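You operate a simulated robot arm through the tools that you are given. There is no shell and no other tool. Be economical: measure what you need, move in short steps, check, and stop when the job is done.

You run a simulated robot arm. Do the job below in one go: nothing can be reset, and whatever is moved stays where it is left.

TASK
Take the green jar on the front of the packing bench and put it away on the low shelf under the press. Close the blue packing drawer. Take the blue tin on the front of the packing bench and put it away on the low shelf under the press. Press the more button two times. Any order will do. Set down upright: green jar.

It is judged by the outcome, as a careful person would: the job done as asked, and still so three seconds after it is handed in. It fails if anything else is knocked over, pushed out of place, dropped, spilled or broken.

THE ROBOT
A 7-joint arm with a vacuum gripper, on a carriage that runs on a rail from [0.002, -1.801] to [-0.001, 0.679] (x, y) and turns from -128 to 204 degrees about z. Base frame: it is fixed where the carriage stands at the start and does not move with it; the origin is on the floor, on the carriage's upright axis, x ahead of it, y to its left, z up. Lengths are in m, angles in degrees, forces in N, time in s.
With the tool pointing down near the work surface it reaches from about 0.28 to 0.72 m from the robot's upright axis, wherever it stands. Its first joint turns from -166.0 to 166.0 degrees. Places, roughly: blue packing drawer [0.4, 0.2, 0.7]; blue tin [0.5, 0.25, 1]; green jar [0.5, 0, 1]; low shelf under the press [0.6, -0.9, 0.3]; more button [0.7, -0.3, 0.9]. Payload 1.06 kg.
Tool frame: the origin (TCP) lies in the middle of the cups' lips, and z points out of the cups. The gripper has 1 cup of 0.024 m across, covering 0.024 by 0.024 m (tool x, y); the bellows give 0.008 m. With the vacuum on, a cup seals on a smooth face that it is pressed against (1 to 4 N); it does not hold porous or soft things. The pull reaches 23 N.
Orientation is that of the tool frame in the base frame, as a unit quaternion [x, y, z, w]. With the cups facing straight down, the tool's x points along the base's -x, its y along +y and its z along -z.

THE INTERFACE
- The arm moves only by the tool move_arm. Its argument "series" is a list of rows, each a list of 7 numbers: the shift along the tool's x, y, z in m, then the turn, a rotation vector about the tool's x, y, z in degrees, then the vacuum: 1 switches it on, 0 off. In form: [[tx, ty, tz, ax, ay, az, vacuum], ...]. A call has 1 to 10 rows; each row shifts and turns the commanded pose from where the row before left it, along the tool's axes as they then stand. A row lasts 0.2 s, in which the tool goes at most 0.05 m and 8.6 degrees; a call with a longer step from one row to the next is refused whole, and so is a gripper value outside its range. Where a pose cannot be reached the arm comes as near as it can. A force on the tool above 40 N (or 10 N above the force at the start of the call, whichever is more), or a blocked arm, ends the call early, and 0.2 s more pass. The pull builds up within a second once a cup has sealed. Time passes only in rows, and 0.2 s behind the last, so rows that do not move give it time. It gives the time, the measured TCP pose, the force on the tool (base axes) and the pull of the vacuum at its end, in the units of the frame above (readings bear some noise), with the torque about the TCP (base axes, N m) and any sound that the robot's microphone picked up.
- Cameras (640 x 400 px; columns grow to the right, rows downward): "scene" is now at [0.011, 0.1164, 1.4365]; the picture's right is [-0.44, -0.90, 0.00], its down [-0.65, 0.32, -0.68] and it looks along [0.61, -0.30, -0.73] (base axes); focal length 214 px, centre (320, 200). "wrist" rides on the gripper at [0.078, 0.019, -0.096] in the tool frame; the picture's right is [-0.24, 0.97, 0.00], its down [-0.71, -0.17, -0.69] and it looks along [-0.67, -0.16, 0.73] (tool axes); focal length 243 px, centre (320, 200). There is no depth. A picture from a camera that has moved, and an enlarged one, comes with that camera's place and axes in the base frame and with its lens.
- capture(camera): a new picture of that camera. It takes no simulated time.
- slide_trunk(by): slides the trunk up (or, below 0, down) by that many m; the arm and the scene camera ride with it, the base frame stays. It gives what a move gives, with no picture.
- drive_base(legs): drives the robot by 1 to 6 legs, each [ahead, left, turn to the left] in m, m and degrees, along the robot's own axes; the way and the turn of a leg run together, so that a leg with both is an arc; at most 1.5 m and 180 degrees a leg. The arm and the cameras ride along, it lands a little off, and it stops where it bumps. It keeps to its track: a leg is cut to what the track allows. It gives what a move gives.
- pan_tilt(pan, tilt): turns the head with the scene camera to pan (to the left, within 155 degrees either way) and tilt (down, from -29 to 69), counted from straight ahead of the robot. It gives what a move gives.
- enlarge(camera, box): a new picture of the part [left, top, right, bottom] of that camera's present view, enlarged. It takes no simulated time.
- finish_job(): hands the job in; it is judged then, once.

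Work in short steps. Places have to be worked out from the pictures, the camera data and where the tool is seen: move nearer, look again, correct. Check each grasp and each placing, and mend what went wrong. You have 165 turns and 108 pictures in all, those below and enlarged ones among them. Switch the vacuum off and draw the arm clear of the work before you hand the job in, unless the task says otherwise; then end with one line.

The tools are called after ">>>" as name(argument=value, ...) on one line, values as JSON. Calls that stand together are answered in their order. move_arm: Moves the arm, as the interface text tells. Its arguments: {"type":"object","properties":{"series":{"type":"array"}},"required":["series"]} The other tools are called the same way: slide_trunk (by) slides the trunk up or down; drive_base (legs) drives the base; pan_tilt (pan, tilt) turns the head that bears the scene camera; capture (camera) takes a picture; enlarge (camera, box) takes an enlarged picture of a part of a camera's view; finish_job () hands the job in.

At the start:

```text
time: 0.0
position: [0.3761, -0.0109, 1.265]
ee_rot: [0.0, 1.0, 0.0, 0.0]
force: [0.5, -0.1, -0.4]
ft_torque: [-0.01, -0.02, -0.02]
pull: 0.0
trunk travel left (down, up): [-0.375, 0.215]
robot x, y, heading: [0.0018, -0.0027, 0.2]
head pan, tilt: [-26.3, 46.9]
```

scene: 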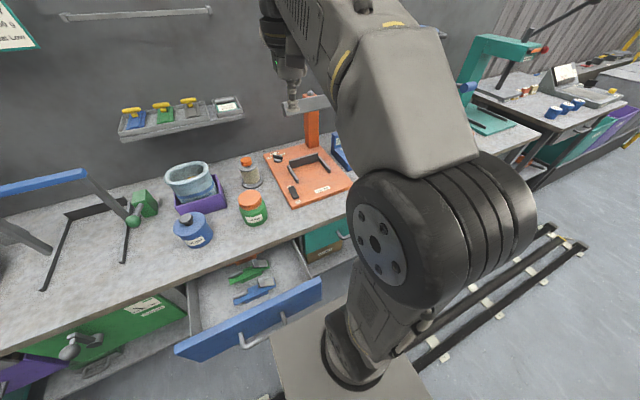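
wrist: 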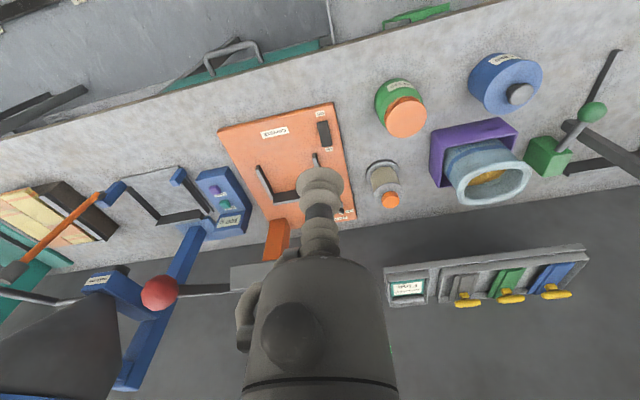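

The first pictures show the green jar near [0.53, 0.11] with its lid at about z 0.95, the blue tin to its left and the blue drawer open. I'll enlarge both views for detail before moving.

>>> enlarge(camera="wrist", box=[320, 40, 640, 240])

>>> enlarge(camera="scene", box=[120, 140, 360, 380])

>>> enlarge(camera="wrist", box=[0, 140, 320, 340])

```text
2.00 times, centred on (480, 140) of wrist
camera zoom: at [0.2985, 0.008, 1.3586], right [0.24, 0.97, 0.0], down [0.71, -0.17, 0.69], along [0.67, -0.16, -0.73], focal length 485 px, centre (0, 320)
```

zoom: 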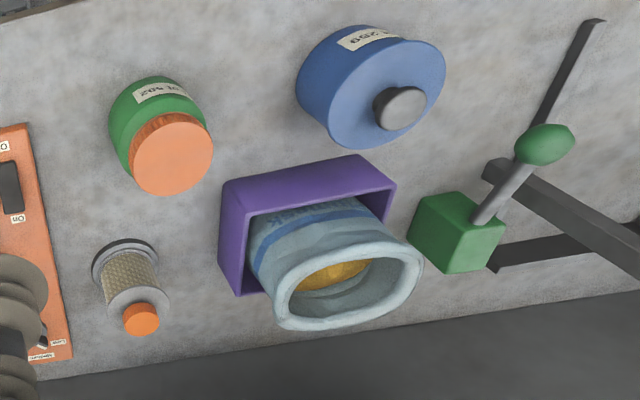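

```text
1.67 times, centred on (240, 260) of scene
camera zoom: at [0.011, 0.1164, 1.4365], right [-0.44, -0.9, 0.0], down [-0.65, 0.32, -0.68], along [0.61, -0.3, -0.73], focal length 358 px, centre (453, 100)
```

zoom: 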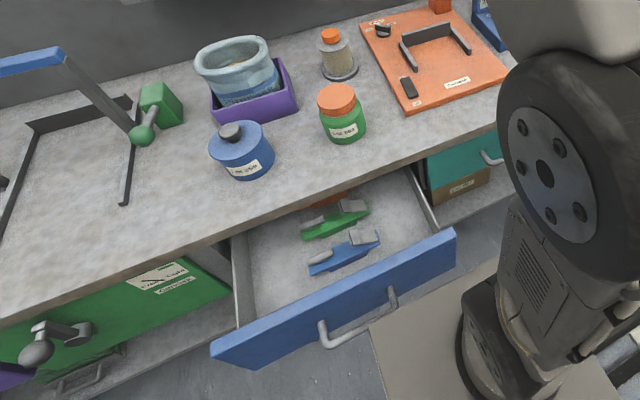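

```text
2.00 times, centred on (160, 240) of wrist
camera zoom: at [0.2985, 0.008, 1.3586], right [0.24, 0.97, 0.0], down [0.71, -0.17, 0.69], along [0.67, -0.16, -0.73], focal length 485 px, centre (640, 120)
```

zoom: 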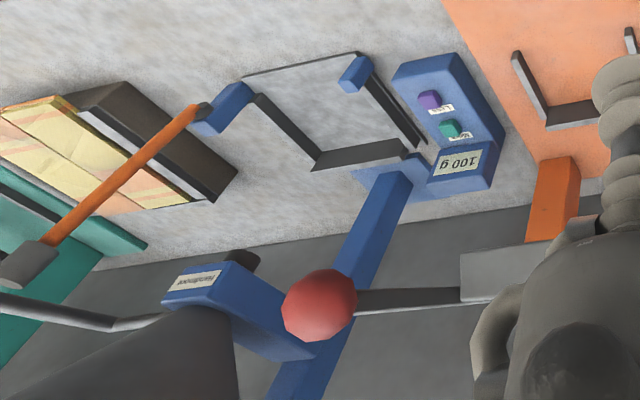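

The box with "100 g" has a purple LESS and a teal MORE button, near [0.65, -0.32, 0.93]. Next I look toward the press and the low shelf.

>>> pan_tilt(pan=-70, tilt=35)

>>> capture(camera="scene")

```text
time: 1.1
position: [0.3757, -0.0108, 1.2654]
ee_rot: [0.001, 1.0, -0.001, 0.0]
force: [-0.6, 0.3, -0.1]
ft_torque: [0.01, -0.06, 0.0]
pull: 0.1
trunk travel left (down, up): [-0.375, 0.215]
robot x, y, heading: [0.0004, 0.0016, 0.3]
head pan, tilt: [-70.0, 35.0]
```

```text
102 pictures are left
camera scene: at [-0.0302, 0.0691, 1.454], right [-0.94, -0.34, 0.0], down [-0.2, 0.54, -0.82], along [0.28, -0.77, -0.57], focal length 214 px, centre (320, 200)
```

scene: 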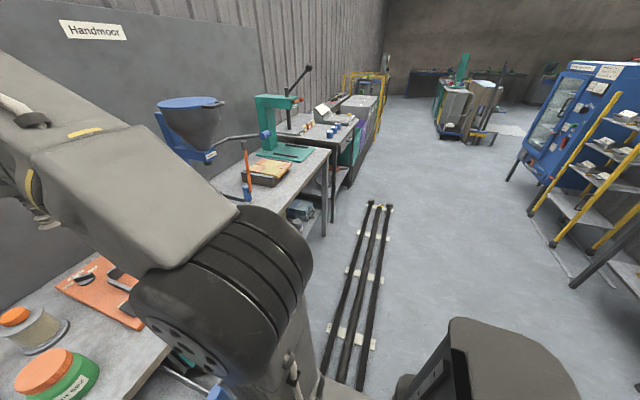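

The press stands further along the bench to the right. I pull the tool back a bit and drive over for a look at the shelf.

>>> move_arm(series=[[0.04, 0, 0, 0, 0, 0, 0], [0.04, 0, 0, 0, 0, 0, 0]])

>>> drive_base(legs=[[0, -0.6, 0]])

>>> pan_tilt(pan=-40, tilt=45)

>>> capture(camera="scene")

>>> capture(camera="wrist")

```text
time: 1.7
position: [0.2946, -0.0113, 1.2627]
ee_rot: [0.0, 1.0, -0.001, 0.0]
force: [0.6, 1.0, -0.2]
ft_torque: [0.02, 0.0, -0.01]
pull: 0.1
trunk travel left (down, up): [-0.375, 0.215]
robot x, y, heading: [-0.0012, -0.0024, -0.2]
head pan, tilt: [-70.0, 35.0]
```

```text
time: 5.1
position: [0.2949, -0.6046, 1.2631]
ee_rot: [0.0, 1.0, 0.0, 0.0]
force: [-0.1, -0.6, -0.2]
ft_torque: [-0.03, -0.02, 0.01]
pull: 0.1
trunk travel left (down, up): [-0.375, 0.215]
robot x, y, heading: [0.0037, -0.5941, 0.1]
head pan, tilt: [-70.0, 35.0]
```

```text
time: 6.0
position: [0.2959, -0.6037, 1.263]
ee_rot: [0.0, 1.0, 0.0, -0.001]
force: [0.0, -0.9, -0.1]
ft_torque: [0.04, 0.02, -0.02]
pull: 0.1
trunk travel left (down, up): [-0.375, 0.215]
robot x, y, heading: [0.0003, -0.5928, -0.0]
head pan, tilt: [-40.0, 45.0]
```

```text
101 pictures are left
camera scene: at [0.0025, -0.4936, 1.4393], right [-0.64, -0.77, 0.0], down [-0.54, 0.45, -0.71], along [0.54, -0.46, -0.71], focal length 214 px, centre (320, 200)
```

scene: 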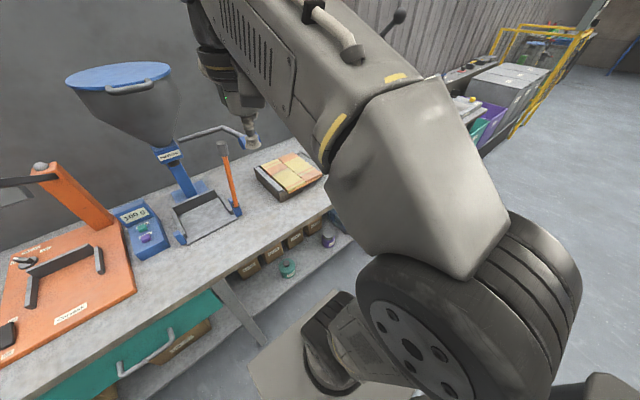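

```text
100 pictures are left
camera wrist: at [0.218, -0.5856, 1.357], right [0.23, 0.97, 0.0], down [0.71, -0.17, 0.69], along [0.67, -0.16, -0.73], focal length 243 px, centre (320, 200)
```

wrist: 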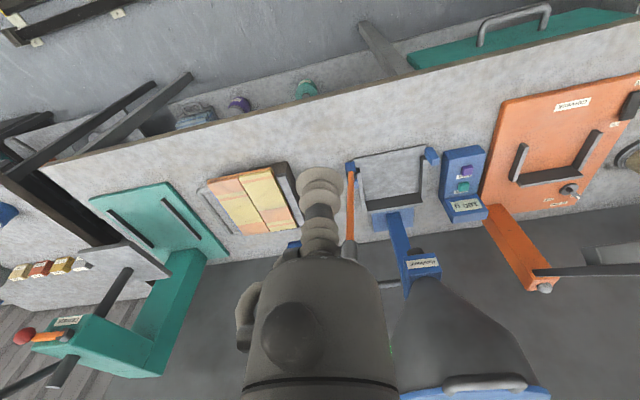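

The low shelf runs beneath the bench here with some items on it. I drive on to about y = -0.95 and lower the trunk to see it better.

>>> drive_base(legs=[[0, -0.35, 0]])

>>> slide_trunk(by=-0.2)

>>> pan_tilt(pan=20, tilt=60)

>>> capture(camera="scene")

>>> capture(camera="wrist")

```text
time: 8.3
position: [0.2949, -0.9565, 1.2634]
ee_rot: [0.0, 1.0, 0.0, -0.001]
force: [0.0, 0.6, -0.4]
ft_torque: [-0.02, -0.02, 0.01]
pull: 0.0
trunk travel left (down, up): [-0.375, 0.215]
robot x, y, heading: [-0.001, -0.9427, 0.1]
head pan, tilt: [-40.0, 45.0]
```

```text
time: 10.5
position: [0.296, -0.957, 1.0643]
ee_rot: [0.0, 1.0, 0.0, -0.001]
force: [-0.1, 0.3, 0.1]
ft_torque: [0.01, -0.06, 0.01]
pull: 0.1
trunk travel left (down, up): [-0.175, 0.415]
robot x, y, heading: [0.0035, -0.9488, -0.0]
head pan, tilt: [-40.0, 45.0]
```

```text
time: 11.8
position: [0.2956, -0.9564, 1.0637]
ee_rot: [0.0, 1.0, 0.0, 0.0]
force: [-0.3, -0.1, 0.4]
ft_torque: [0.0, -0.02, 0.03]
pull: 0.0
trunk travel left (down, up): [-0.175, 0.415]
robot x, y, heading: [0.0001, -0.9452, -0.2]
head pan, tilt: [20.0, 60.0]
```

```text
99 pictures are left
camera scene: at [0.0031, -0.7711, 1.2198], right [0.34, -0.94, 0.0], down [-0.81, -0.3, -0.5], along [0.47, 0.17, -0.87], focal length 214 px, centre (320, 200)
```

scene: 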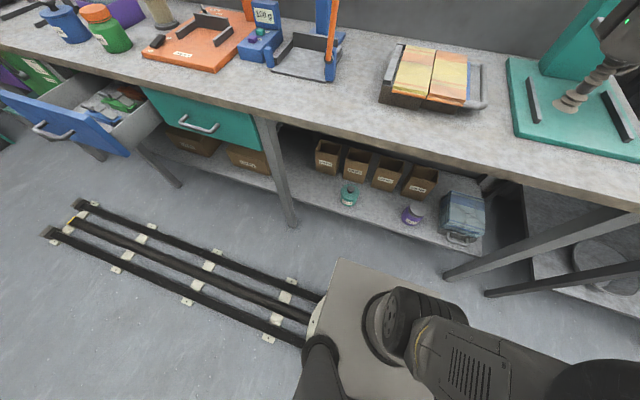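

```text
98 pictures are left
camera wrist: at [0.2183, -0.9381, 1.157], right [0.23, 0.97, 0.0], down [0.71, -0.17, 0.69], along [0.67, -0.16, -0.73], focal length 243 px, centre (320, 200)
```

wrist: 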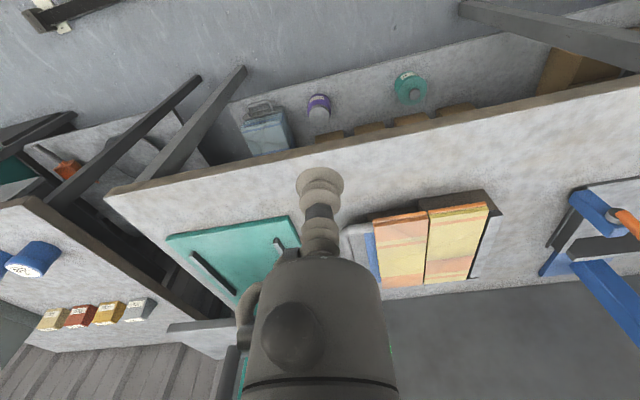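

I can see the shelf: a teal jar, a purple jar and a blue basket at its front, with boxes behind. Free space lies between the teal and purple jars (y about -0.75 to -0.99). I enlarge to measure it.

>>> enlarge(camera="scene", box=[240, 110, 500, 270])

>>> enlarge(camera="scene", box=[0, 0, 260, 160])

```text
2.46 times, centred on (370, 190) of scene
camera zoom: at [0.0031, -0.7711, 1.2198], right [0.34, -0.94, 0.0], down [-0.81, -0.3, -0.5], along [0.47, 0.17, -0.87], focal length 528 px, centre (197, 225)
```

zoom: 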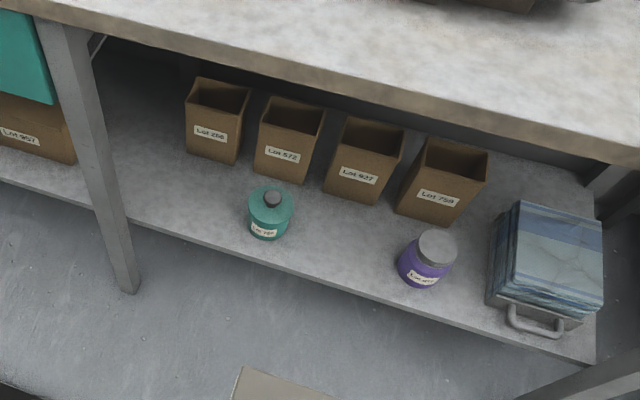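

```text
2.46 times, centred on (130, 80) of scene
camera zoom: at [0.0031, -0.7711, 1.2198], right [0.34, -0.94, 0.0], down [-0.81, -0.3, -0.5], along [0.47, 0.17, -0.87], focal length 528 px, centre (788, 495)
```

zoom: 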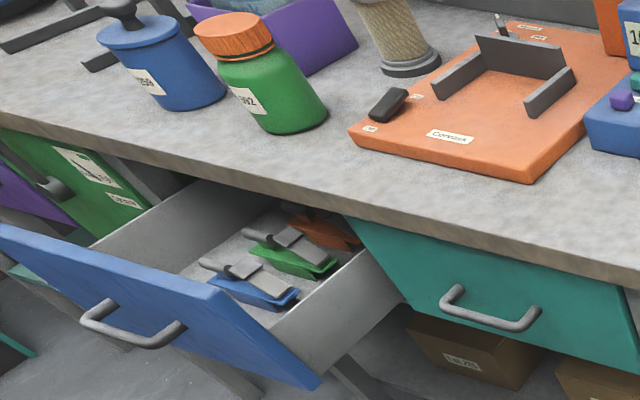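

The gap between teal and purple jars is clear. I'll do the MORE button first: raise the trunk and drive back to y≈-0.4, then look from the wrist.

>>> slide_trunk(by=0.15)

>>> drive_base(legs=[[0, 0.6, 0]])

>>> pan_tilt(pan=25, tilt=45)

>>> capture(camera="wrist")

>>> capture(camera="scene")

```text
time: 13.5
position: [0.2966, -0.9564, 1.2128]
ee_rot: [0.0, 1.0, 0.0, 0.0]
force: [-1.3, -0.5, -0.5]
ft_torque: [0.04, 0.0, -0.02]
pull: 0.0
trunk travel left (down, up): [-0.325, 0.265]
robot x, y, heading: [-0.0011, -0.9463, -0.0]
head pan, tilt: [20.0, 60.0]
```

```text
time: 16.9
position: [0.2963, -0.3581, 1.2125]
ee_rot: [-0.003, 1.0, 0.0, 0.0]
force: [0.3, 0.6, -0.1]
ft_torque: [-0.02, 0.03, 0.01]
pull: 0.1
trunk travel left (down, up): [-0.325, 0.265]
robot x, y, heading: [-0.0017, -0.3474, 0.3]
head pan, tilt: [20.0, 60.0]
```

```text
time: 17.7
position: [0.2954, -0.3586, 1.2128]
ee_rot: [-0.002, 1.0, 0.001, 0.0]
force: [-0.4, 0.3, 0.4]
ft_torque: [0.0, 0.03, -0.01]
pull: 0.1
trunk travel left (down, up): [-0.325, 0.265]
robot x, y, heading: [0.0019, -0.3437, 0.2]
head pan, tilt: [25.0, 45.0]
```

```text
95 pictures are left
camera wrist: at [0.2176, -0.34, 1.307], right [0.23, 0.97, 0.0], down [0.71, -0.17, 0.69], along [0.67, -0.16, -0.73], focal length 243 px, centre (320, 200)
```

wrist: 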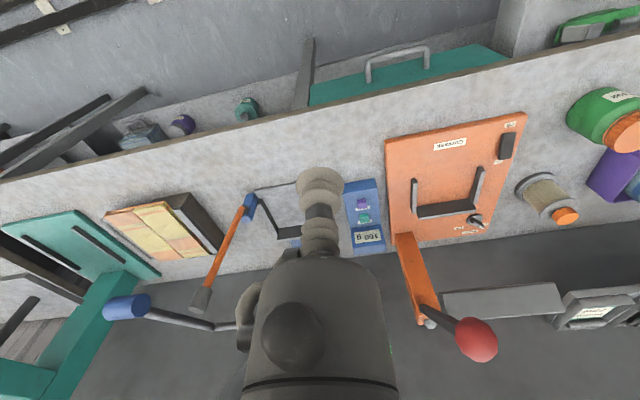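

```text
94 pictures are left
camera scene: at [0.0127, -0.1623, 1.3892], right [0.43, -0.9, 0.0], down [-0.64, -0.3, -0.71], along [0.64, 0.3, -0.71], focal length 214 px, centre (320, 200)
```

scene: 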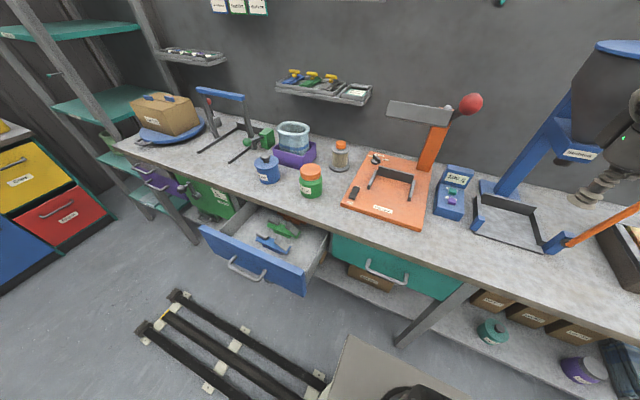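

The blue box with the two buttons is clearly visible from both cameras. I enlarge for exact pixel positions.

>>> enlarge(camera="scene", box=[400, 80, 560, 260])

>>> enlarge(camera="wrist", box=[310, 150, 430, 270])

```text
2.22 times, centred on (480, 170) of scene
camera zoom: at [0.0127, -0.1623, 1.3892], right [0.43, -0.9, 0.0], down [-0.64, -0.3, -0.71], along [0.64, 0.3, -0.71], focal length 477 px, centre (-36, 267)
```

zoom: 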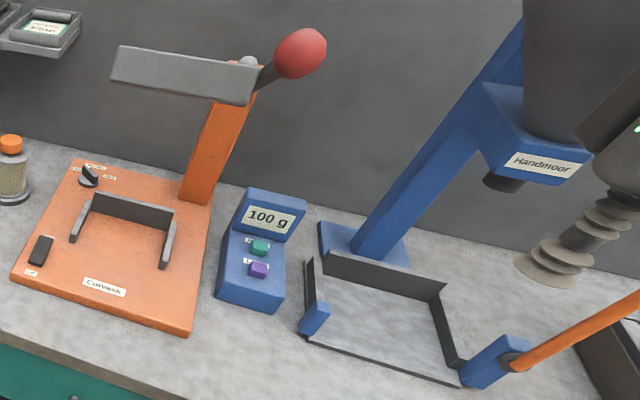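

```text
3.33 times, centred on (370, 210) of wrist
camera zoom: at [0.2176, -0.34, 1.307], right [0.23, 0.97, 0.0], down [0.71, -0.17, 0.69], along [0.67, -0.16, -0.73], focal length 809 px, centre (153, 167)
```

zoom: 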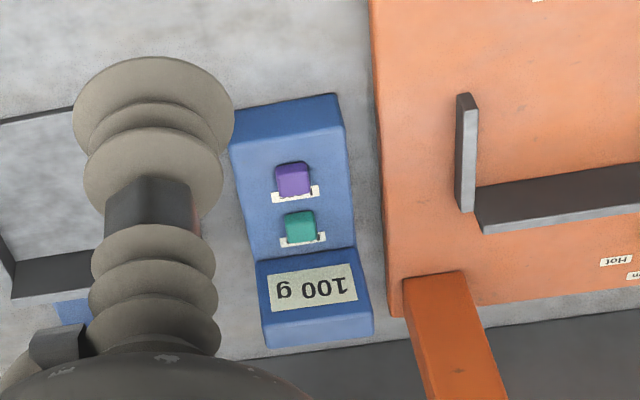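

The MORE button triangulates to about [0.678, -0.338, 0.90]. A red ball lever sits near [0.53, -0.25, 1.22] and an orange upright handle near [0.57, -0.62], so I go between them with the base at y≈-0.53, following y≈-0.43.

>>> drive_base(legs=[[0, -0.185, 0]])

>>> move_arm(series=[[-0.035, 0.03, 0, 0, 0, 0, 0], [-0.035, 0.03, 0, 0, 0, 0, 0], [-0.035, 0.03, 0, 0, 0, 0, 0], [-0.035, 0.02, 0, 0, 0, 0, 0], [-0.045, 0, 0, 0, 0, 0, 0], [-0.045, 0, 0.015, 0, 0, 0, 0], [-0.04, 0, 0.02, 0, 0, 0, 0], [-0.04, 0, 0.02, 0, 0, 0, 0]])

>>> capture(camera="scene")

>>> capture(camera="wrist")

```text
time: 19.2
position: [0.295, -0.5446, 1.2124]
ee_rot: [-0.002, 1.0, 0.0, -0.001]
force: [-0.5, -0.2, 0.3]
ft_torque: [-0.01, 0.0, 0.01]
pull: 0.1
trunk travel left (down, up): [-0.325, 0.265]
robot x, y, heading: [0.0012, -0.5308, 0.2]
head pan, tilt: [25.0, 45.0]
```

```text
time: 20.9
position: [0.5359, -0.4334, 1.1789]
ee_rot: [-0.004, 1.0, 0.001, 0.0]
force: [-5.5, -0.8, 0.8]
ft_torque: [0.04, -0.48, -0.09]
pull: 0.0
out of reach, approached as far as the arm can: row 5, 6, 8
trunk travel left (down, up): [-0.325, 0.265]
robot x, y, heading: [0.0026, -0.5357, 0.4]
head pan, tilt: [25.0, 45.0]
stopped in row 8: the force on the tool passed its limit at 61 N (the readings are from after the stop); the commanded pose is now the measured one
```

```text
91 pictures are left
camera scene: at [0.0119, -0.3481, 1.3892], right [0.43, -0.9, 0.0], down [-0.64, -0.3, -0.71], along [0.64, 0.3, -0.71], focal length 214 px, centre (320, 200)
```

scene: 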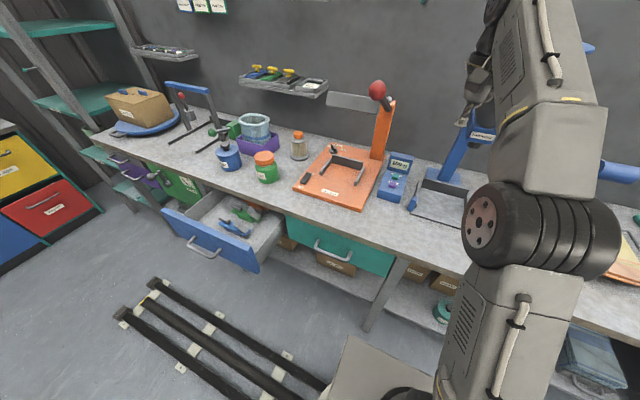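

```text
90 pictures are left
camera wrist: at [0.4584, -0.4146, 1.2724], right [0.23, 0.97, 0.0], down [0.71, -0.17, 0.68], along [0.67, -0.16, -0.73], focal length 243 px, centre (320, 200)
```

wrist: 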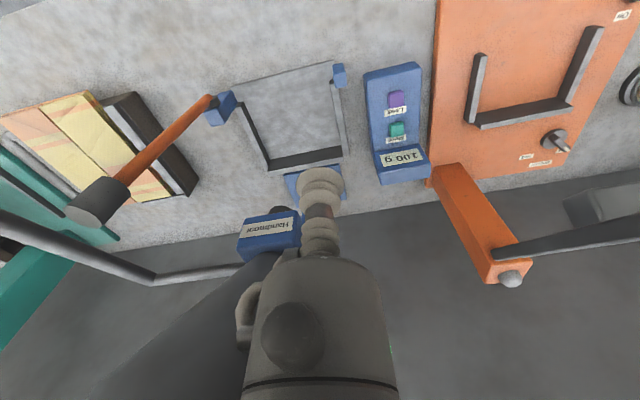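

The arm touched something, most likely the hopper, which is nearer than I judged. I back away along the same way and check the hopper hasn't shifted.

>>> move_arm(series=[[0.03, 0, -0.01, 0, 0, 0, 0], [0.04, 0, -0.02, 0, 0, 0, 0], [0.04, 0, 0, 0, 0, 0, 0], [0.04, -0.01, 0, 0, 0, 0, 0], [0.04, -0.02, 0, 0, 0, 0, 0]])

>>> pan_tilt(pan=-10, tilt=30)

>>> capture(camera="scene")

>>> capture(camera="wrist")

```text
time: 22.1
position: [0.3474, -0.463, 1.2098]
ee_rot: [-0.002, 1.0, 0.001, 0.0]
force: [0.0, -0.4, 0.3]
ft_torque: [0.01, -0.02, 0.01]
pull: 0.0
trunk travel left (down, up): [-0.325, 0.265]
robot x, y, heading: [0.002, -0.534, 0.3]
head pan, tilt: [25.0, 45.0]
```

```text
time: 23.1
position: [0.3473, -0.4627, 1.2092]
ee_rot: [-0.003, 1.0, 0.0, -0.001]
force: [0.4, -0.2, -0.4]
ft_torque: [-0.02, -0.01, -0.01]
pull: 0.1
trunk travel left (down, up): [-0.325, 0.265]
robot x, y, heading: [0.0015, -0.5323, 0.2]
head pan, tilt: [-10.0, 30.0]
```

```text
89 pictures are left
camera scene: at [0.0286, -0.398, 1.4118], right [-0.17, -0.99, 0.0], down [-0.49, 0.08, -0.87], along [0.85, -0.15, -0.5], focal length 214 px, centre (320, 200)
```

scene: 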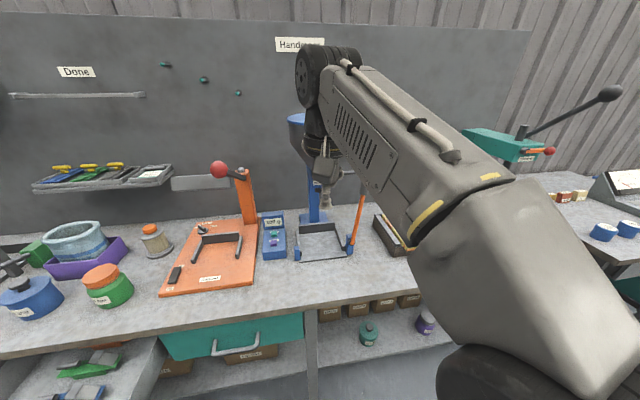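

```text
88 pictures are left
camera wrist: at [0.2696, -0.4446, 1.3037], right [0.23, 0.97, 0.0], down [0.71, -0.17, 0.68], along [0.67, -0.16, -0.73], focal length 243 px, centre (320, 200)
```

wrist: 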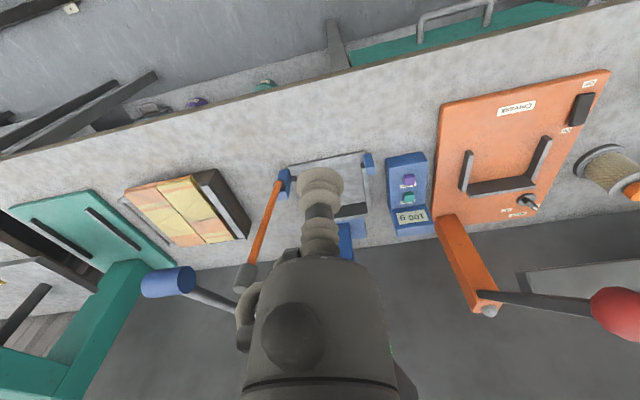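

Nothing looks displaced; the high wrist joint was what met the hopper's funnel. I tilt the tool about 40° forward so the wrist stays low and back, well clear of both funnel and ball.

>>> move_arm(series=[[0, 0, 0, -1.66, -7.82, 0, 0], [0, 0, 0, -1.66, -7.82, 0, 0], [0, 0, 0, -1.66, -7.82, 0, 0], [0, 0, 0, -1.66, -7.82, 0, 0], [0, 0, 0, -1.66, -7.82, 0, 0]])

>>> capture(camera="scene")

>>> capture(camera="wrist")

```text
time: 24.5
position: [0.3679, -0.4629, 1.1831]
ee_rot: [0.001, 0.954, 0.067, 0.293]
force: [-0.4, -0.3, 0.2]
ft_torque: [0.0, 0.02, 0.02]
pull: 0.0
trunk travel left (down, up): [-0.325, 0.265]
robot x, y, heading: [0.0013, -0.532, 0.1]
head pan, tilt: [-10.0, 30.0]
stopped in row 5: the arm was blocked; the commanded pose is now the measured one
```

```text
87 pictures are left
camera scene: at [0.0288, -0.3981, 1.4159], right [-0.17, -0.99, 0.0], down [-0.49, 0.08, -0.87], along [0.85, -0.15, -0.5], focal length 214 px, centre (320, 200)
```

scene: 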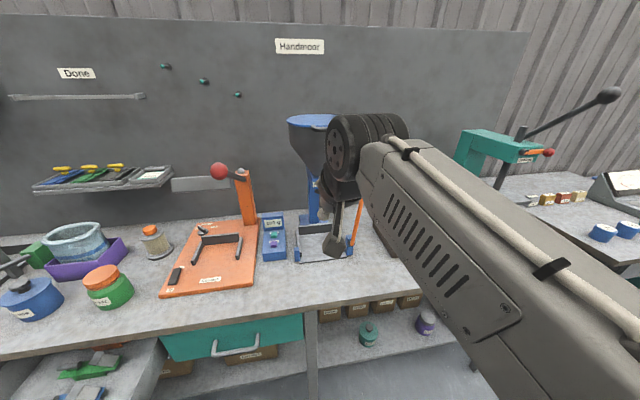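

```text
86 pictures are left
camera wrist: at [0.2489, -0.4532, 1.2184], right [0.16, 0.95, 0.26], down [0.21, -0.29, 0.94], along [0.96, -0.09, -0.25], focal length 243 px, centre (320, 200)
```

wrist: 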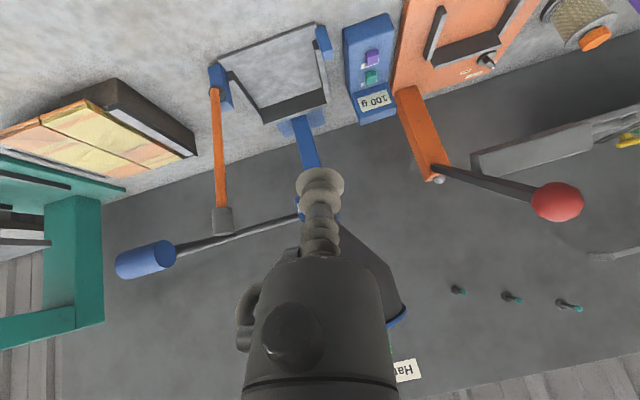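

The arm stopped at a 35° tilt (folded limit), which is good enough. I move out and down toward a point before the button, [0.60, -0.37, 1.00].

>>> move_arm(series=[[-0.0123, 0.0085, 0.0417, 0, 0, 0, 0], [-0.0123, 0.0085, 0.0417, 0, 0, 0, 0], [-0.0123, 0.0085, 0.0417, 0, 0, 0, 0], [-0.0123, 0.0085, 0.0417, 0, 0, 0, 0], [-0.0123, 0.0085, 0.0417, 0, 0, 0, 0], [-0.0123, 0.0085, 0.0417, 0, 0, 0, 0], [-0.0123, 0.0085, 0.0417, 0, 0, 0, 0]])

>>> capture(camera="scene")

>>> capture(camera="wrist")

```text
time: 26.1
position: [0.6013, -0.369, 1.005]
ee_rot: [0.001, 0.952, 0.069, 0.3]
force: [0.4, -1.0, 0.2]
ft_torque: [0.02, -0.01, 0.0]
pull: 0.1
trunk travel left (down, up): [-0.325, 0.265]
robot x, y, heading: [0.0005, -0.5328, 0.3]
head pan, tilt: [-10.0, 30.0]
```

```text
85 pictures are left
camera scene: at [0.0281, -0.3981, 1.4119], right [-0.17, -0.99, 0.0], down [-0.49, 0.08, -0.87], along [0.85, -0.15, -0.5], focal length 214 px, centre (320, 200)
```

scene: 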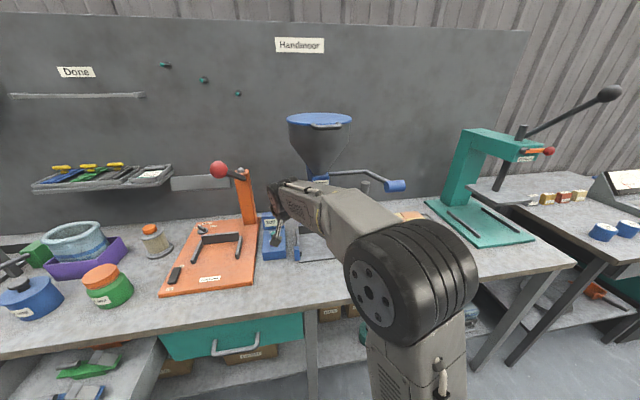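

```text
84 pictures are left
camera wrist: at [0.4821, -0.3596, 1.0391], right [0.15, 0.95, 0.26], down [0.2, -0.29, 0.94], along [0.97, -0.09, -0.23], focal length 243 px, centre (320, 200)
```

wrist: 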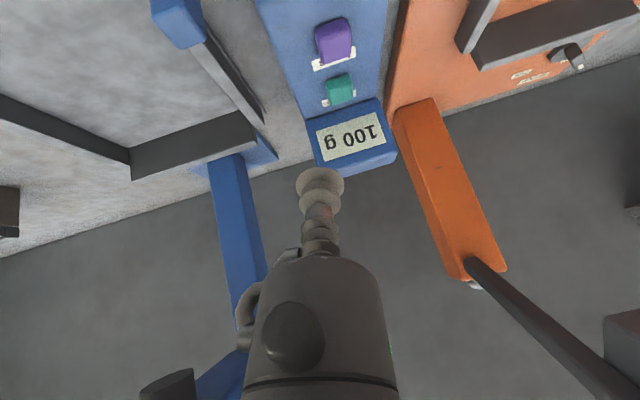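

Now the arm is low and clear of everything. The button refines to about [0.674, -0.335, 0.90]; I move to hover just above it.

>>> move_arm(series=[[-0.0066, 0.0073, 0.0386, 0, 0, 0, 0], [-0.0066, 0.0073, 0.0386, 0, 0, 0, 0], [-0.0066, 0.0073, 0.0386, 0, 0, 0, 0]])

>>> capture(camera="wrist")

>>> enlarge(camera="scene", box=[220, 190, 340, 270])

```text
time: 26.9
position: [0.6843, -0.3364, 0.926]
ee_rot: [0.001, 0.951, 0.068, 0.3]
force: [-0.7, 0.0, 0.4]
ft_torque: [0.02, -0.01, 0.0]
pull: 0.0
trunk travel left (down, up): [-0.325, 0.265]
robot x, y, heading: [-0.0, -0.5312, 0.3]
head pan, tilt: [-10.0, 30.0]
```

```text
83 pictures are left
camera wrist: at [0.5646, -0.3259, 0.9592], right [0.15, 0.95, 0.26], down [0.2, -0.29, 0.94], along [0.97, -0.09, -0.23], focal length 243 px, centre (320, 200)
```

wrist: 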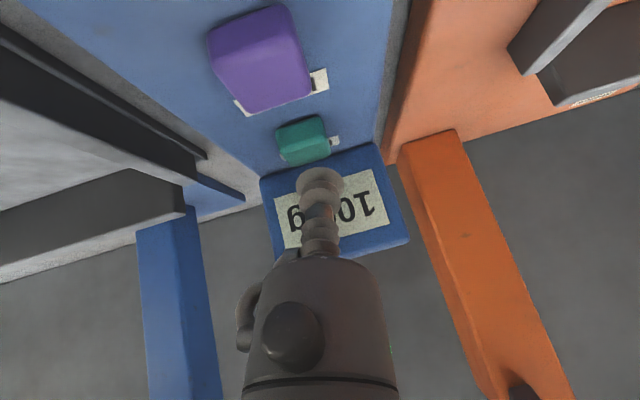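

```text
5.00 times, centred on (280, 230) of scene
camera zoom: at [0.0282, -0.3982, 1.4119], right [-0.17, -0.99, 0.0], down [-0.49, 0.08, -0.87], along [0.85, -0.15, -0.5], focal length 1072 px, centre (520, 50)
```

zoom: 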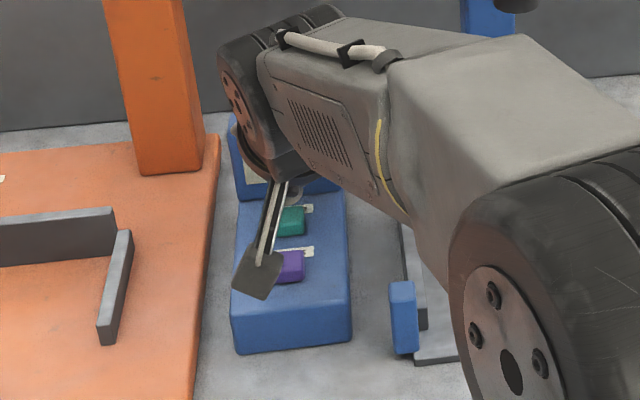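

Looking at the button's top face, its centre is about [0.679, -0.336, 0.905]; the tool's low lip is right above it. I press down in small steps.

>>> move_arm(series=[[0.0022, -0.0005, 0.0082, 0, 0, 0, 0], [0.0023, -0.0005, 0.0033, 0, 0, 0, 0], [0.0023, -0.0005, 0.0033, 0, 0, 0, 0]])

>>> capture(camera="wrist")

```text
time: 27.7
position: [0.6861, -0.3335, 0.9089]
ee_rot: [0.0, 0.952, 0.068, 0.3]
force: [0.5, -1.1, 2.3]
ft_torque: [0.0, 0.03, 0.04]
pull: 0.1
trunk travel left (down, up): [-0.325, 0.265]
robot x, y, heading: [0.0039, -0.5348, 0.3]
head pan, tilt: [-10.0, 30.0]
heard: click
```

```text
81 pictures are left
camera wrist: at [0.567, -0.3237, 0.9432], right [0.15, 0.95, 0.26], down [0.2, -0.29, 0.94], along [0.97, -0.09, -0.23], focal length 243 px, centre (320, 200)
```

wrist: 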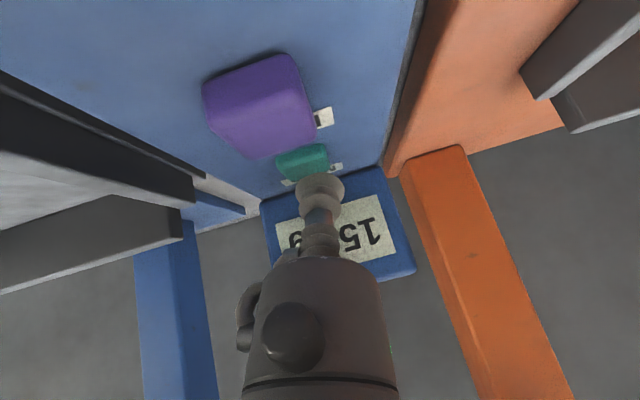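

A click sounded and the display reads 150: first press done. I lift off and look.

>>> move_arm(series=[[-0.0046, 0.001, -0.0066, 0, 0, 0, 0], [-0.0068, 0.0015, -0.0098, 0, 0, 0, 0], [0, 0, 0, 0, 0, 0, 0]])

>>> capture(camera="wrist")

```text
time: 28.5
position: [0.685, -0.3335, 0.929]
ee_rot: [0.0, 0.952, 0.068, 0.3]
force: [0.9, -0.3, -1.0]
ft_torque: [-0.01, 0.04, 0.0]
pull: 0.1
trunk travel left (down, up): [-0.325, 0.265]
robot x, y, heading: [0.002, -0.5334, 0.3]
head pan, tilt: [-10.0, 30.0]
```

```text
80 pictures are left
camera wrist: at [0.5667, -0.3237, 0.9626], right [0.15, 0.95, 0.26], down [0.2, -0.29, 0.94], along [0.97, -0.09, -0.23], focal length 243 px, centre (320, 200)
```

wrist: 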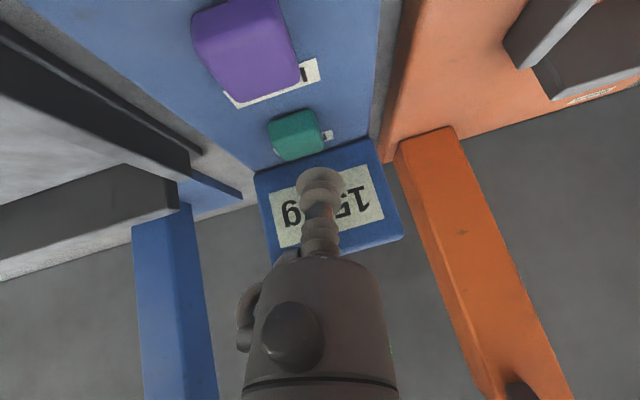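

The display holds at 150. Second press: same strokes down, then lift off in a separate call.

>>> move_arm(series=[[0.0046, -0.001, 0.0066, 0, 0, 0, 0], [0.0045, -0.001, 0.0065, 0, 0, 0, 0], [0.0023, -0.0005, 0.0033, 0, 0, 0, 0]])

>>> capture(camera="wrist")

```text
time: 29.3
position: [0.6854, -0.3323, 0.9093]
ee_rot: [0.0, 0.952, 0.069, 0.3]
force: [-0.1, 0.0, 2.9]
ft_torque: [0.01, 0.07, 0.03]
pull: 0.1
trunk travel left (down, up): [-0.325, 0.265]
robot x, y, heading: [0.0033, -0.5362, 0.5]
head pan, tilt: [-10.0, 30.0]
heard: click
```

```text
79 pictures are left
camera wrist: at [0.567, -0.3234, 0.9427], right [0.15, 0.95, 0.26], down [0.2, -0.29, 0.94], along [0.97, -0.09, -0.23], focal length 243 px, centre (320, 200)
```

wrist: 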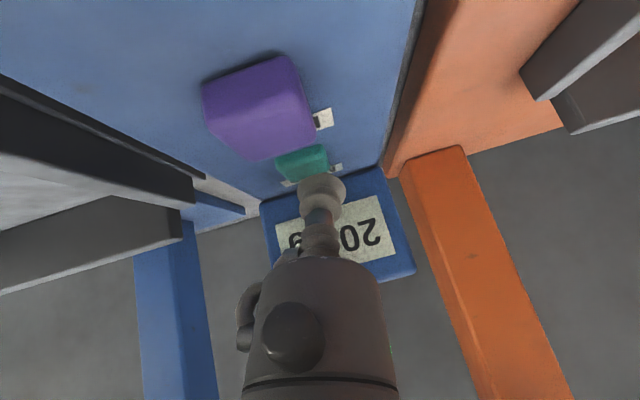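

Second click, display at 200: done. I lift off and back out along the same path.

>>> move_arm(series=[[-0.0068, 0.0015, -0.0098, 0, 0, 0, 0], [-0.0046, 0.001, -0.0066, 0, 0, 0, 0], [0.0066, -0.0073, -0.0386, 0, 0, 0, 0], [0.0066, -0.0073, -0.0386, 0, 0, 0, 0], [0.0066, -0.0073, -0.0386, 0, 0, 0, 0], [0.0123, -0.0085, -0.0417, 0, 0, 0, 0], [0.0123, -0.0085, -0.0417, 0, 0, 0, 0], [0.0123, -0.0085, -0.0417, 0, 0, 0, 0], [0.0123, -0.0085, -0.0417, 0, 0, 0, 0], [0.0123, -0.0085, -0.0417, 0, 0, 0, 0]])

>>> pan_tilt(pan=15, tilt=40)

>>> capture(camera="scene")

```text
time: 31.5
position: [0.4377, -0.4342, 1.1398]
ee_rot: [0.001, 0.952, 0.067, 0.3]
force: [0.2, -0.4, -0.8]
ft_torque: [-0.01, 0.01, 0.02]
pull: 0.1
trunk travel left (down, up): [-0.325, 0.265]
robot x, y, heading: [0.001, -0.5348, 0.5]
head pan, tilt: [-10.0, 30.0]
```

```text
time: 32.4
position: [0.4371, -0.4336, 1.1405]
ee_rot: [0.001, 0.951, 0.068, 0.3]
force: [0.8, 1.2, 0.6]
ft_torque: [0.0, -0.02, 0.04]
pull: 0.0
trunk travel left (down, up): [-0.325, 0.265]
robot x, y, heading: [0.0012, -0.5358, 0.2]
head pan, tilt: [15.0, 40.0]
```

```text
78 pictures are left
camera scene: at [0.0215, -0.3604, 1.3965], right [0.26, -0.96, 0.0], down [-0.62, -0.17, -0.77], along [0.74, 0.2, -0.64], focal length 214 px, centre (320, 200)
```

scene: 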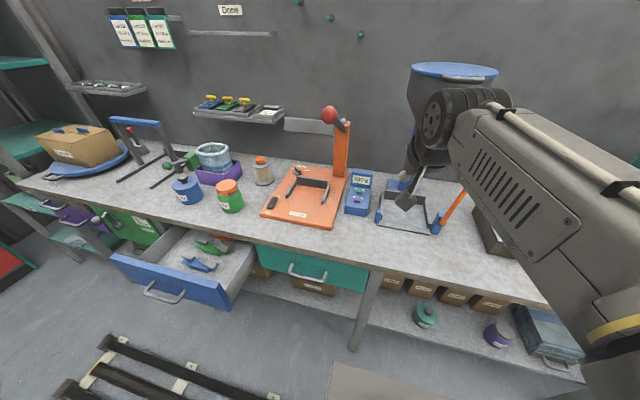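

Next the drawer: I turn the robot left and drive nearer so the tool comes down in front of the drawer panel (x≈0.25, y 0 to 0.39), still high above it.

>>> drive_base(legs=[[0, 0, 50], [0.153, 0.129, 0]])

>>> move_arm(series=[[0, 0, 0, 4.45, -1.02, 6.4, 0], [0, 0, 0, 4.45, -1.02, 6.4, 0], [0, 0, 0, 4.45, -1.02, 6.4, 0], [0, 0, 0, 4.45, -1.02, 6.4, 0], [0, 0, 0, 4.45, -1.02, 6.4, 0], [0, 0, 0, 4.45, -1.02, 6.4, 0], [0, 0, 0, 4.45, -1.02, 6.4, 0]])

>>> pan_tilt(pan=-20, tilt=55)

>>> capture(camera="scene")

>>> capture(camera="wrist")

```text
time: 36.3
position: [0.1998, 0.0709, 1.1392]
ee_rot: [-0.407, 0.86, 0.19, 0.242]
force: [0.1, -0.4, 0.3]
ft_torque: [0.01, 0.04, 0.02]
pull: 0.0
trunk travel left (down, up): [-0.325, 0.265]
robot x, y, heading: [-0.0002, -0.3307, 51.1]
head pan, tilt: [15.0, 40.0]
```

```text
time: 37.9
position: [0.1999, 0.0709, 1.1406]
ee_rot: [0.038, 0.951, 0.059, 0.301]
force: [0.2, -0.2, -0.1]
ft_torque: [0.0, -0.01, -0.01]
pull: 0.1
trunk travel left (down, up): [-0.325, 0.265]
robot x, y, heading: [-0.0055, -0.3287, 50.6]
head pan, tilt: [15.0, 40.0]
```

```text
time: 38.9
position: [0.2012, 0.0705, 1.1404]
ee_rot: [0.039, 0.951, 0.058, 0.301]
force: [-0.4, 0.5, -0.3]
ft_torque: [-0.03, 0.02, 0.01]
pull: 0.1
trunk travel left (down, up): [-0.325, 0.265]
robot x, y, heading: [-0.0009, -0.3326, 51.2]
head pan, tilt: [-20.0, 55.0]
```

```text
77 pictures are left
camera scene: at [-0.0938, -0.2441, 1.3758], right [0.51, -0.86, 0.0], down [-0.7, -0.42, -0.57], along [0.49, 0.29, -0.82], focal length 214 px, centre (320, 200)
```

scene: 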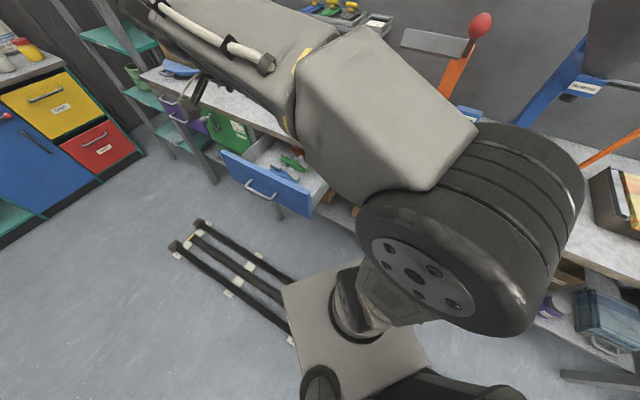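

```text
76 pictures are left
camera wrist: at [0.0827, 0.0895, 1.1739], right [0.23, 0.94, 0.26], down [0.18, -0.31, 0.94], along [0.96, -0.17, -0.23], focal length 243 px, centre (320, 200)
```

wrist: 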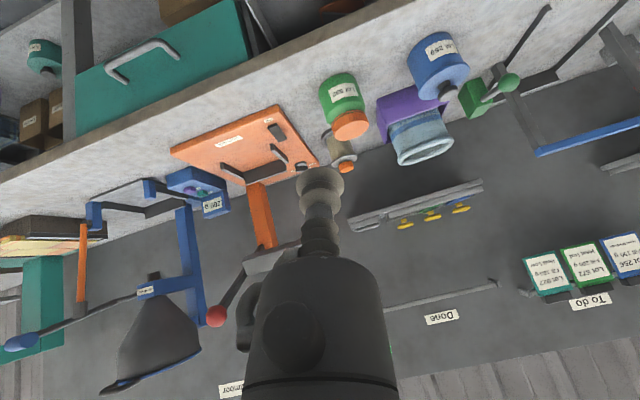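

The arm works in this pose. The drawer panel stands at about x=0.27 with its handle reaching x≈0.22, centre y≈0.2. I lower the trunk and move the tool in front of it.

>>> slide_trunk(by=-0.22)

>>> move_arm(series=[[0.01, 0.04, 0, 0, 0, 0, 0], [0.01, 0.04, 0, 0, 0, 0, 0], [0.01, 0.04, 0, 0, 0, 0, 0]])

>>> capture(camera="wrist")

>>> capture(camera="scene")

```text
time: 41.2
position: [0.2002, 0.0703, 0.9205]
ee_rot: [0.038, 0.951, 0.058, 0.3]
force: [-0.4, -0.6, -0.5]
ft_torque: [0.0, -0.01, 0.01]
pull: 0.0
trunk travel left (down, up): [-0.105, 0.485]
robot x, y, heading: [-0.001, -0.3293, 50.7]
head pan, tilt: [-20.0, 55.0]
```

```text
time: 42.0
position: [0.1809, 0.1943, 0.9191]
ee_rot: [0.039, 0.951, 0.058, 0.302]
force: [0.4, -0.4, 0.0]
ft_torque: [0.03, 0.04, -0.01]
pull: 0.1
trunk travel left (down, up): [-0.105, 0.485]
robot x, y, heading: [0.0056, -0.3303, 50.8]
head pan, tilt: [-20.0, 55.0]
```

```text
75 pictures are left
camera wrist: at [0.0637, 0.2118, 0.9526], right [0.23, 0.94, 0.26], down [0.17, -0.31, 0.94], along [0.96, -0.17, -0.23], focal length 243 px, centre (320, 200)
```

wrist: 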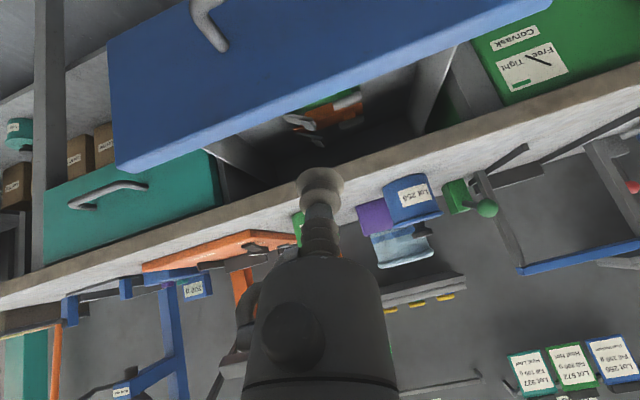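

```text
74 pictures are left
camera scene: at [-0.0938, -0.2446, 1.1558], right [0.51, -0.86, 0.0], down [-0.7, -0.42, -0.57], along [0.49, 0.29, -0.82], focal length 214 px, centre (320, 200)
```

scene: 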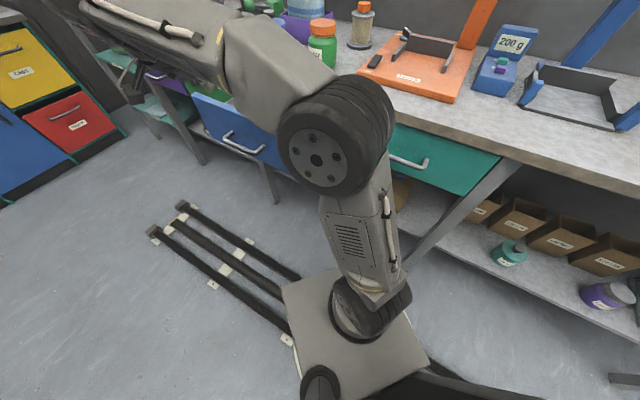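

The panel's top edge is near z≈0.79 and the handle at z≈0.71. I tilt the tool further (to ~60°) so it can push with the cup face above the handle.

>>> move_arm(series=[[0, 0, 0, -1.8, -8.1, 0, 0], [0, 0, 0, -1.8, -8.1, 0, 0], [0, 0, 0, -1.8, -8.1, 0, 0]])

>>> capture(camera="wrist")

```text
time: 42.8
position: [0.1804, 0.1924, 0.9193]
ee_rot: [0.036, 0.862, 0.094, 0.497]
force: [-0.3, 0.0, 0.1]
ft_torque: [0.01, -0.01, -0.02]
pull: 0.0
trunk travel left (down, up): [-0.105, 0.485]
robot x, y, heading: [0.0012, -0.3299, 51.1]
head pan, tilt: [-20.0, 55.0]
```

```text
73 pictures are left
camera wrist: at [0.0589, 0.2111, 0.9013], right [0.09, 0.92, 0.39], down [-0.23, -0.36, 0.9], along [0.97, -0.17, 0.18], focal length 243 px, centre (320, 200)
```

wrist: 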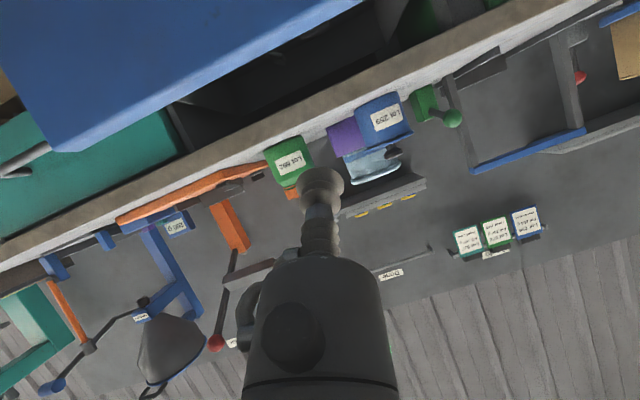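

Tilt reached. Now I move down in front of the panel to about [0.20, 0.195, 0.752].

>>> move_arm(series=[[0.0332, -0.0076, 0.0246, 0, 0, 0, 0], [0.0332, -0.0076, 0.0246, 0, 0, 0, 0], [0.0332, -0.0076, 0.0246, 0, 0, 0, 0], [0.0332, -0.0076, 0.0246, 0, 0, 0, 0]])

>>> capture(camera="wrist")

>>> capture(camera="scene")

```text
time: 43.8
position: [0.1976, 0.1968, 0.7539]
ee_rot: [0.036, 0.862, 0.095, 0.496]
force: [-0.5, 0.0, 5.1]
ft_torque: [-0.06, -0.01, -0.01]
pull: 0.1
trunk travel left (down, up): [-0.105, 0.485]
robot x, y, heading: [0.0002, -0.3292, 50.7]
head pan, tilt: [-20.0, 55.0]
```

```text
72 pictures are left
camera wrist: at [0.0748, 0.2148, 0.7365], right [0.09, 0.92, 0.39], down [-0.23, -0.37, 0.9], along [0.97, -0.17, 0.18], focal length 243 px, centre (320, 200)
```

wrist: 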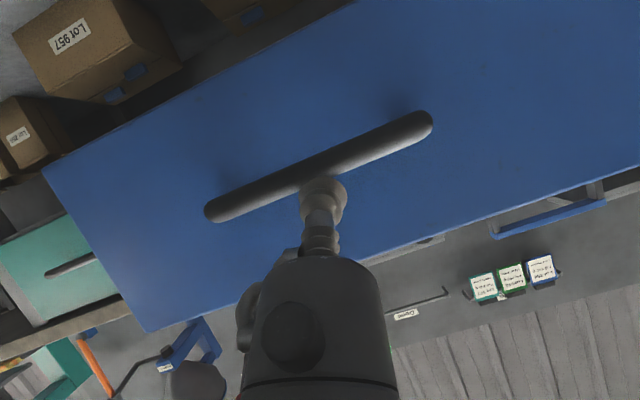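

```text
71 pictures are left
camera scene: at [-0.094, -0.2445, 1.156], right [0.51, -0.86, 0.0], down [-0.7, -0.42, -0.57], along [0.49, 0.29, -0.82], focal length 214 px, centre (320, 200)
```

scene: 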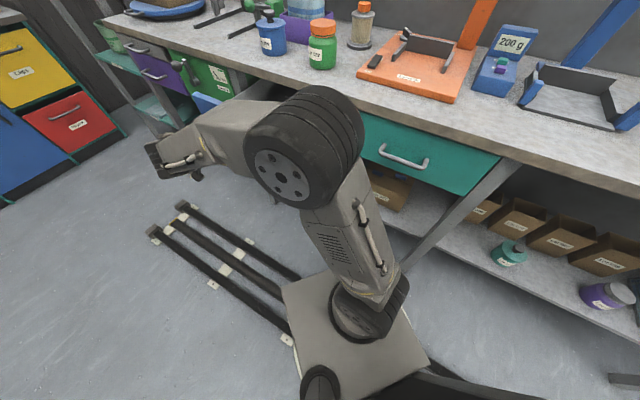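

The cup is touching the handle from above (handle at z≈0.74, x≈0.2). I raise 4 cm to clear it, then ease forward to the panel.

>>> move_arm(series=[[-0.034, 0.0078, -0.0196, 0, 0, 0, 0], [-0.0101, -0.0007, 0.0172, 0, 0, 0, 0], [-0.0101, -0.0007, 0.0172, 0, 0, 0, 0]])

>>> capture(camera="wrist")

```text
time: 44.6
position: [0.239, 0.1966, 0.7923]
ee_rot: [0.036, 0.862, 0.093, 0.496]
force: [-0.8, 0.0, 0.5]
ft_torque: [0.01, -0.04, -0.03]
pull: 0.1
trunk travel left (down, up): [-0.105, 0.485]
robot x, y, heading: [-0.0003, -0.3309, 51.0]
head pan, tilt: [-20.0, 55.0]
```

```text
70 pictures are left
camera wrist: at [0.1172, 0.2148, 0.7752], right [0.09, 0.92, 0.39], down [-0.23, -0.36, 0.9], along [0.97, -0.17, 0.18], focal length 243 px, centre (320, 200)
```

wrist: 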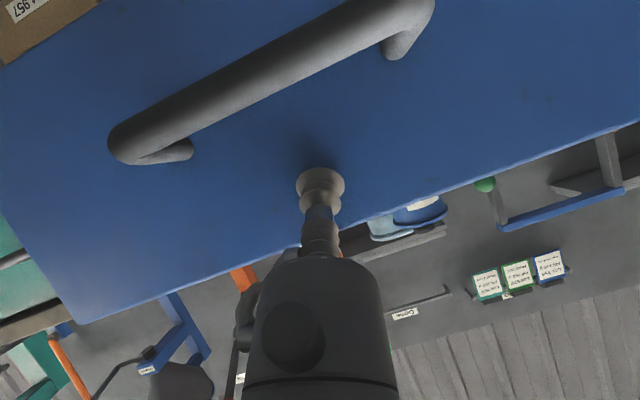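

The cup is right before the panel above the handle. I push forward in small strokes, watching the force.

>>> move_arm(series=[[-0.0076, -0.0005, 0.0129, 0, 0, 0, 0], [-0.0076, -0.0005, 0.0129, 0, 0, 0, 0], [-0.0076, -0.0005, 0.0129, 0, 0, 0, 0], [-0.0076, -0.0005, 0.0129, 0, 0, 0, 0], [-0.0076, -0.0005, 0.0129, 0, 0, 0, 0]])

>>> capture(camera="wrist")

```text
time: 45.8
position: [0.314, 0.1936, 0.7908]
ee_rot: [0.037, 0.863, 0.092, 0.496]
force: [0.5, -0.5, 0.5]
ft_torque: [0.01, 0.01, -0.02]
pull: 0.1
trunk travel left (down, up): [-0.105, 0.485]
robot x, y, heading: [0.0011, -0.3292, 50.6]
head pan, tilt: [-20.0, 55.0]
```

```text
69 pictures are left
camera wrist: at [0.1927, 0.2133, 0.7735], right [0.09, 0.92, 0.39], down [-0.23, -0.36, 0.9], along [0.97, -0.17, 0.18], focal length 243 px, centre (320, 200)
```

wrist: 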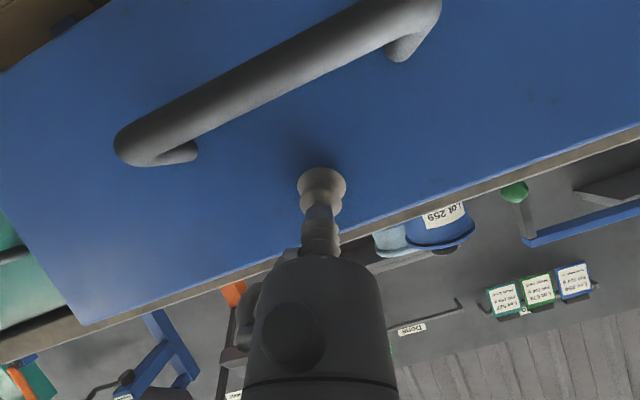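

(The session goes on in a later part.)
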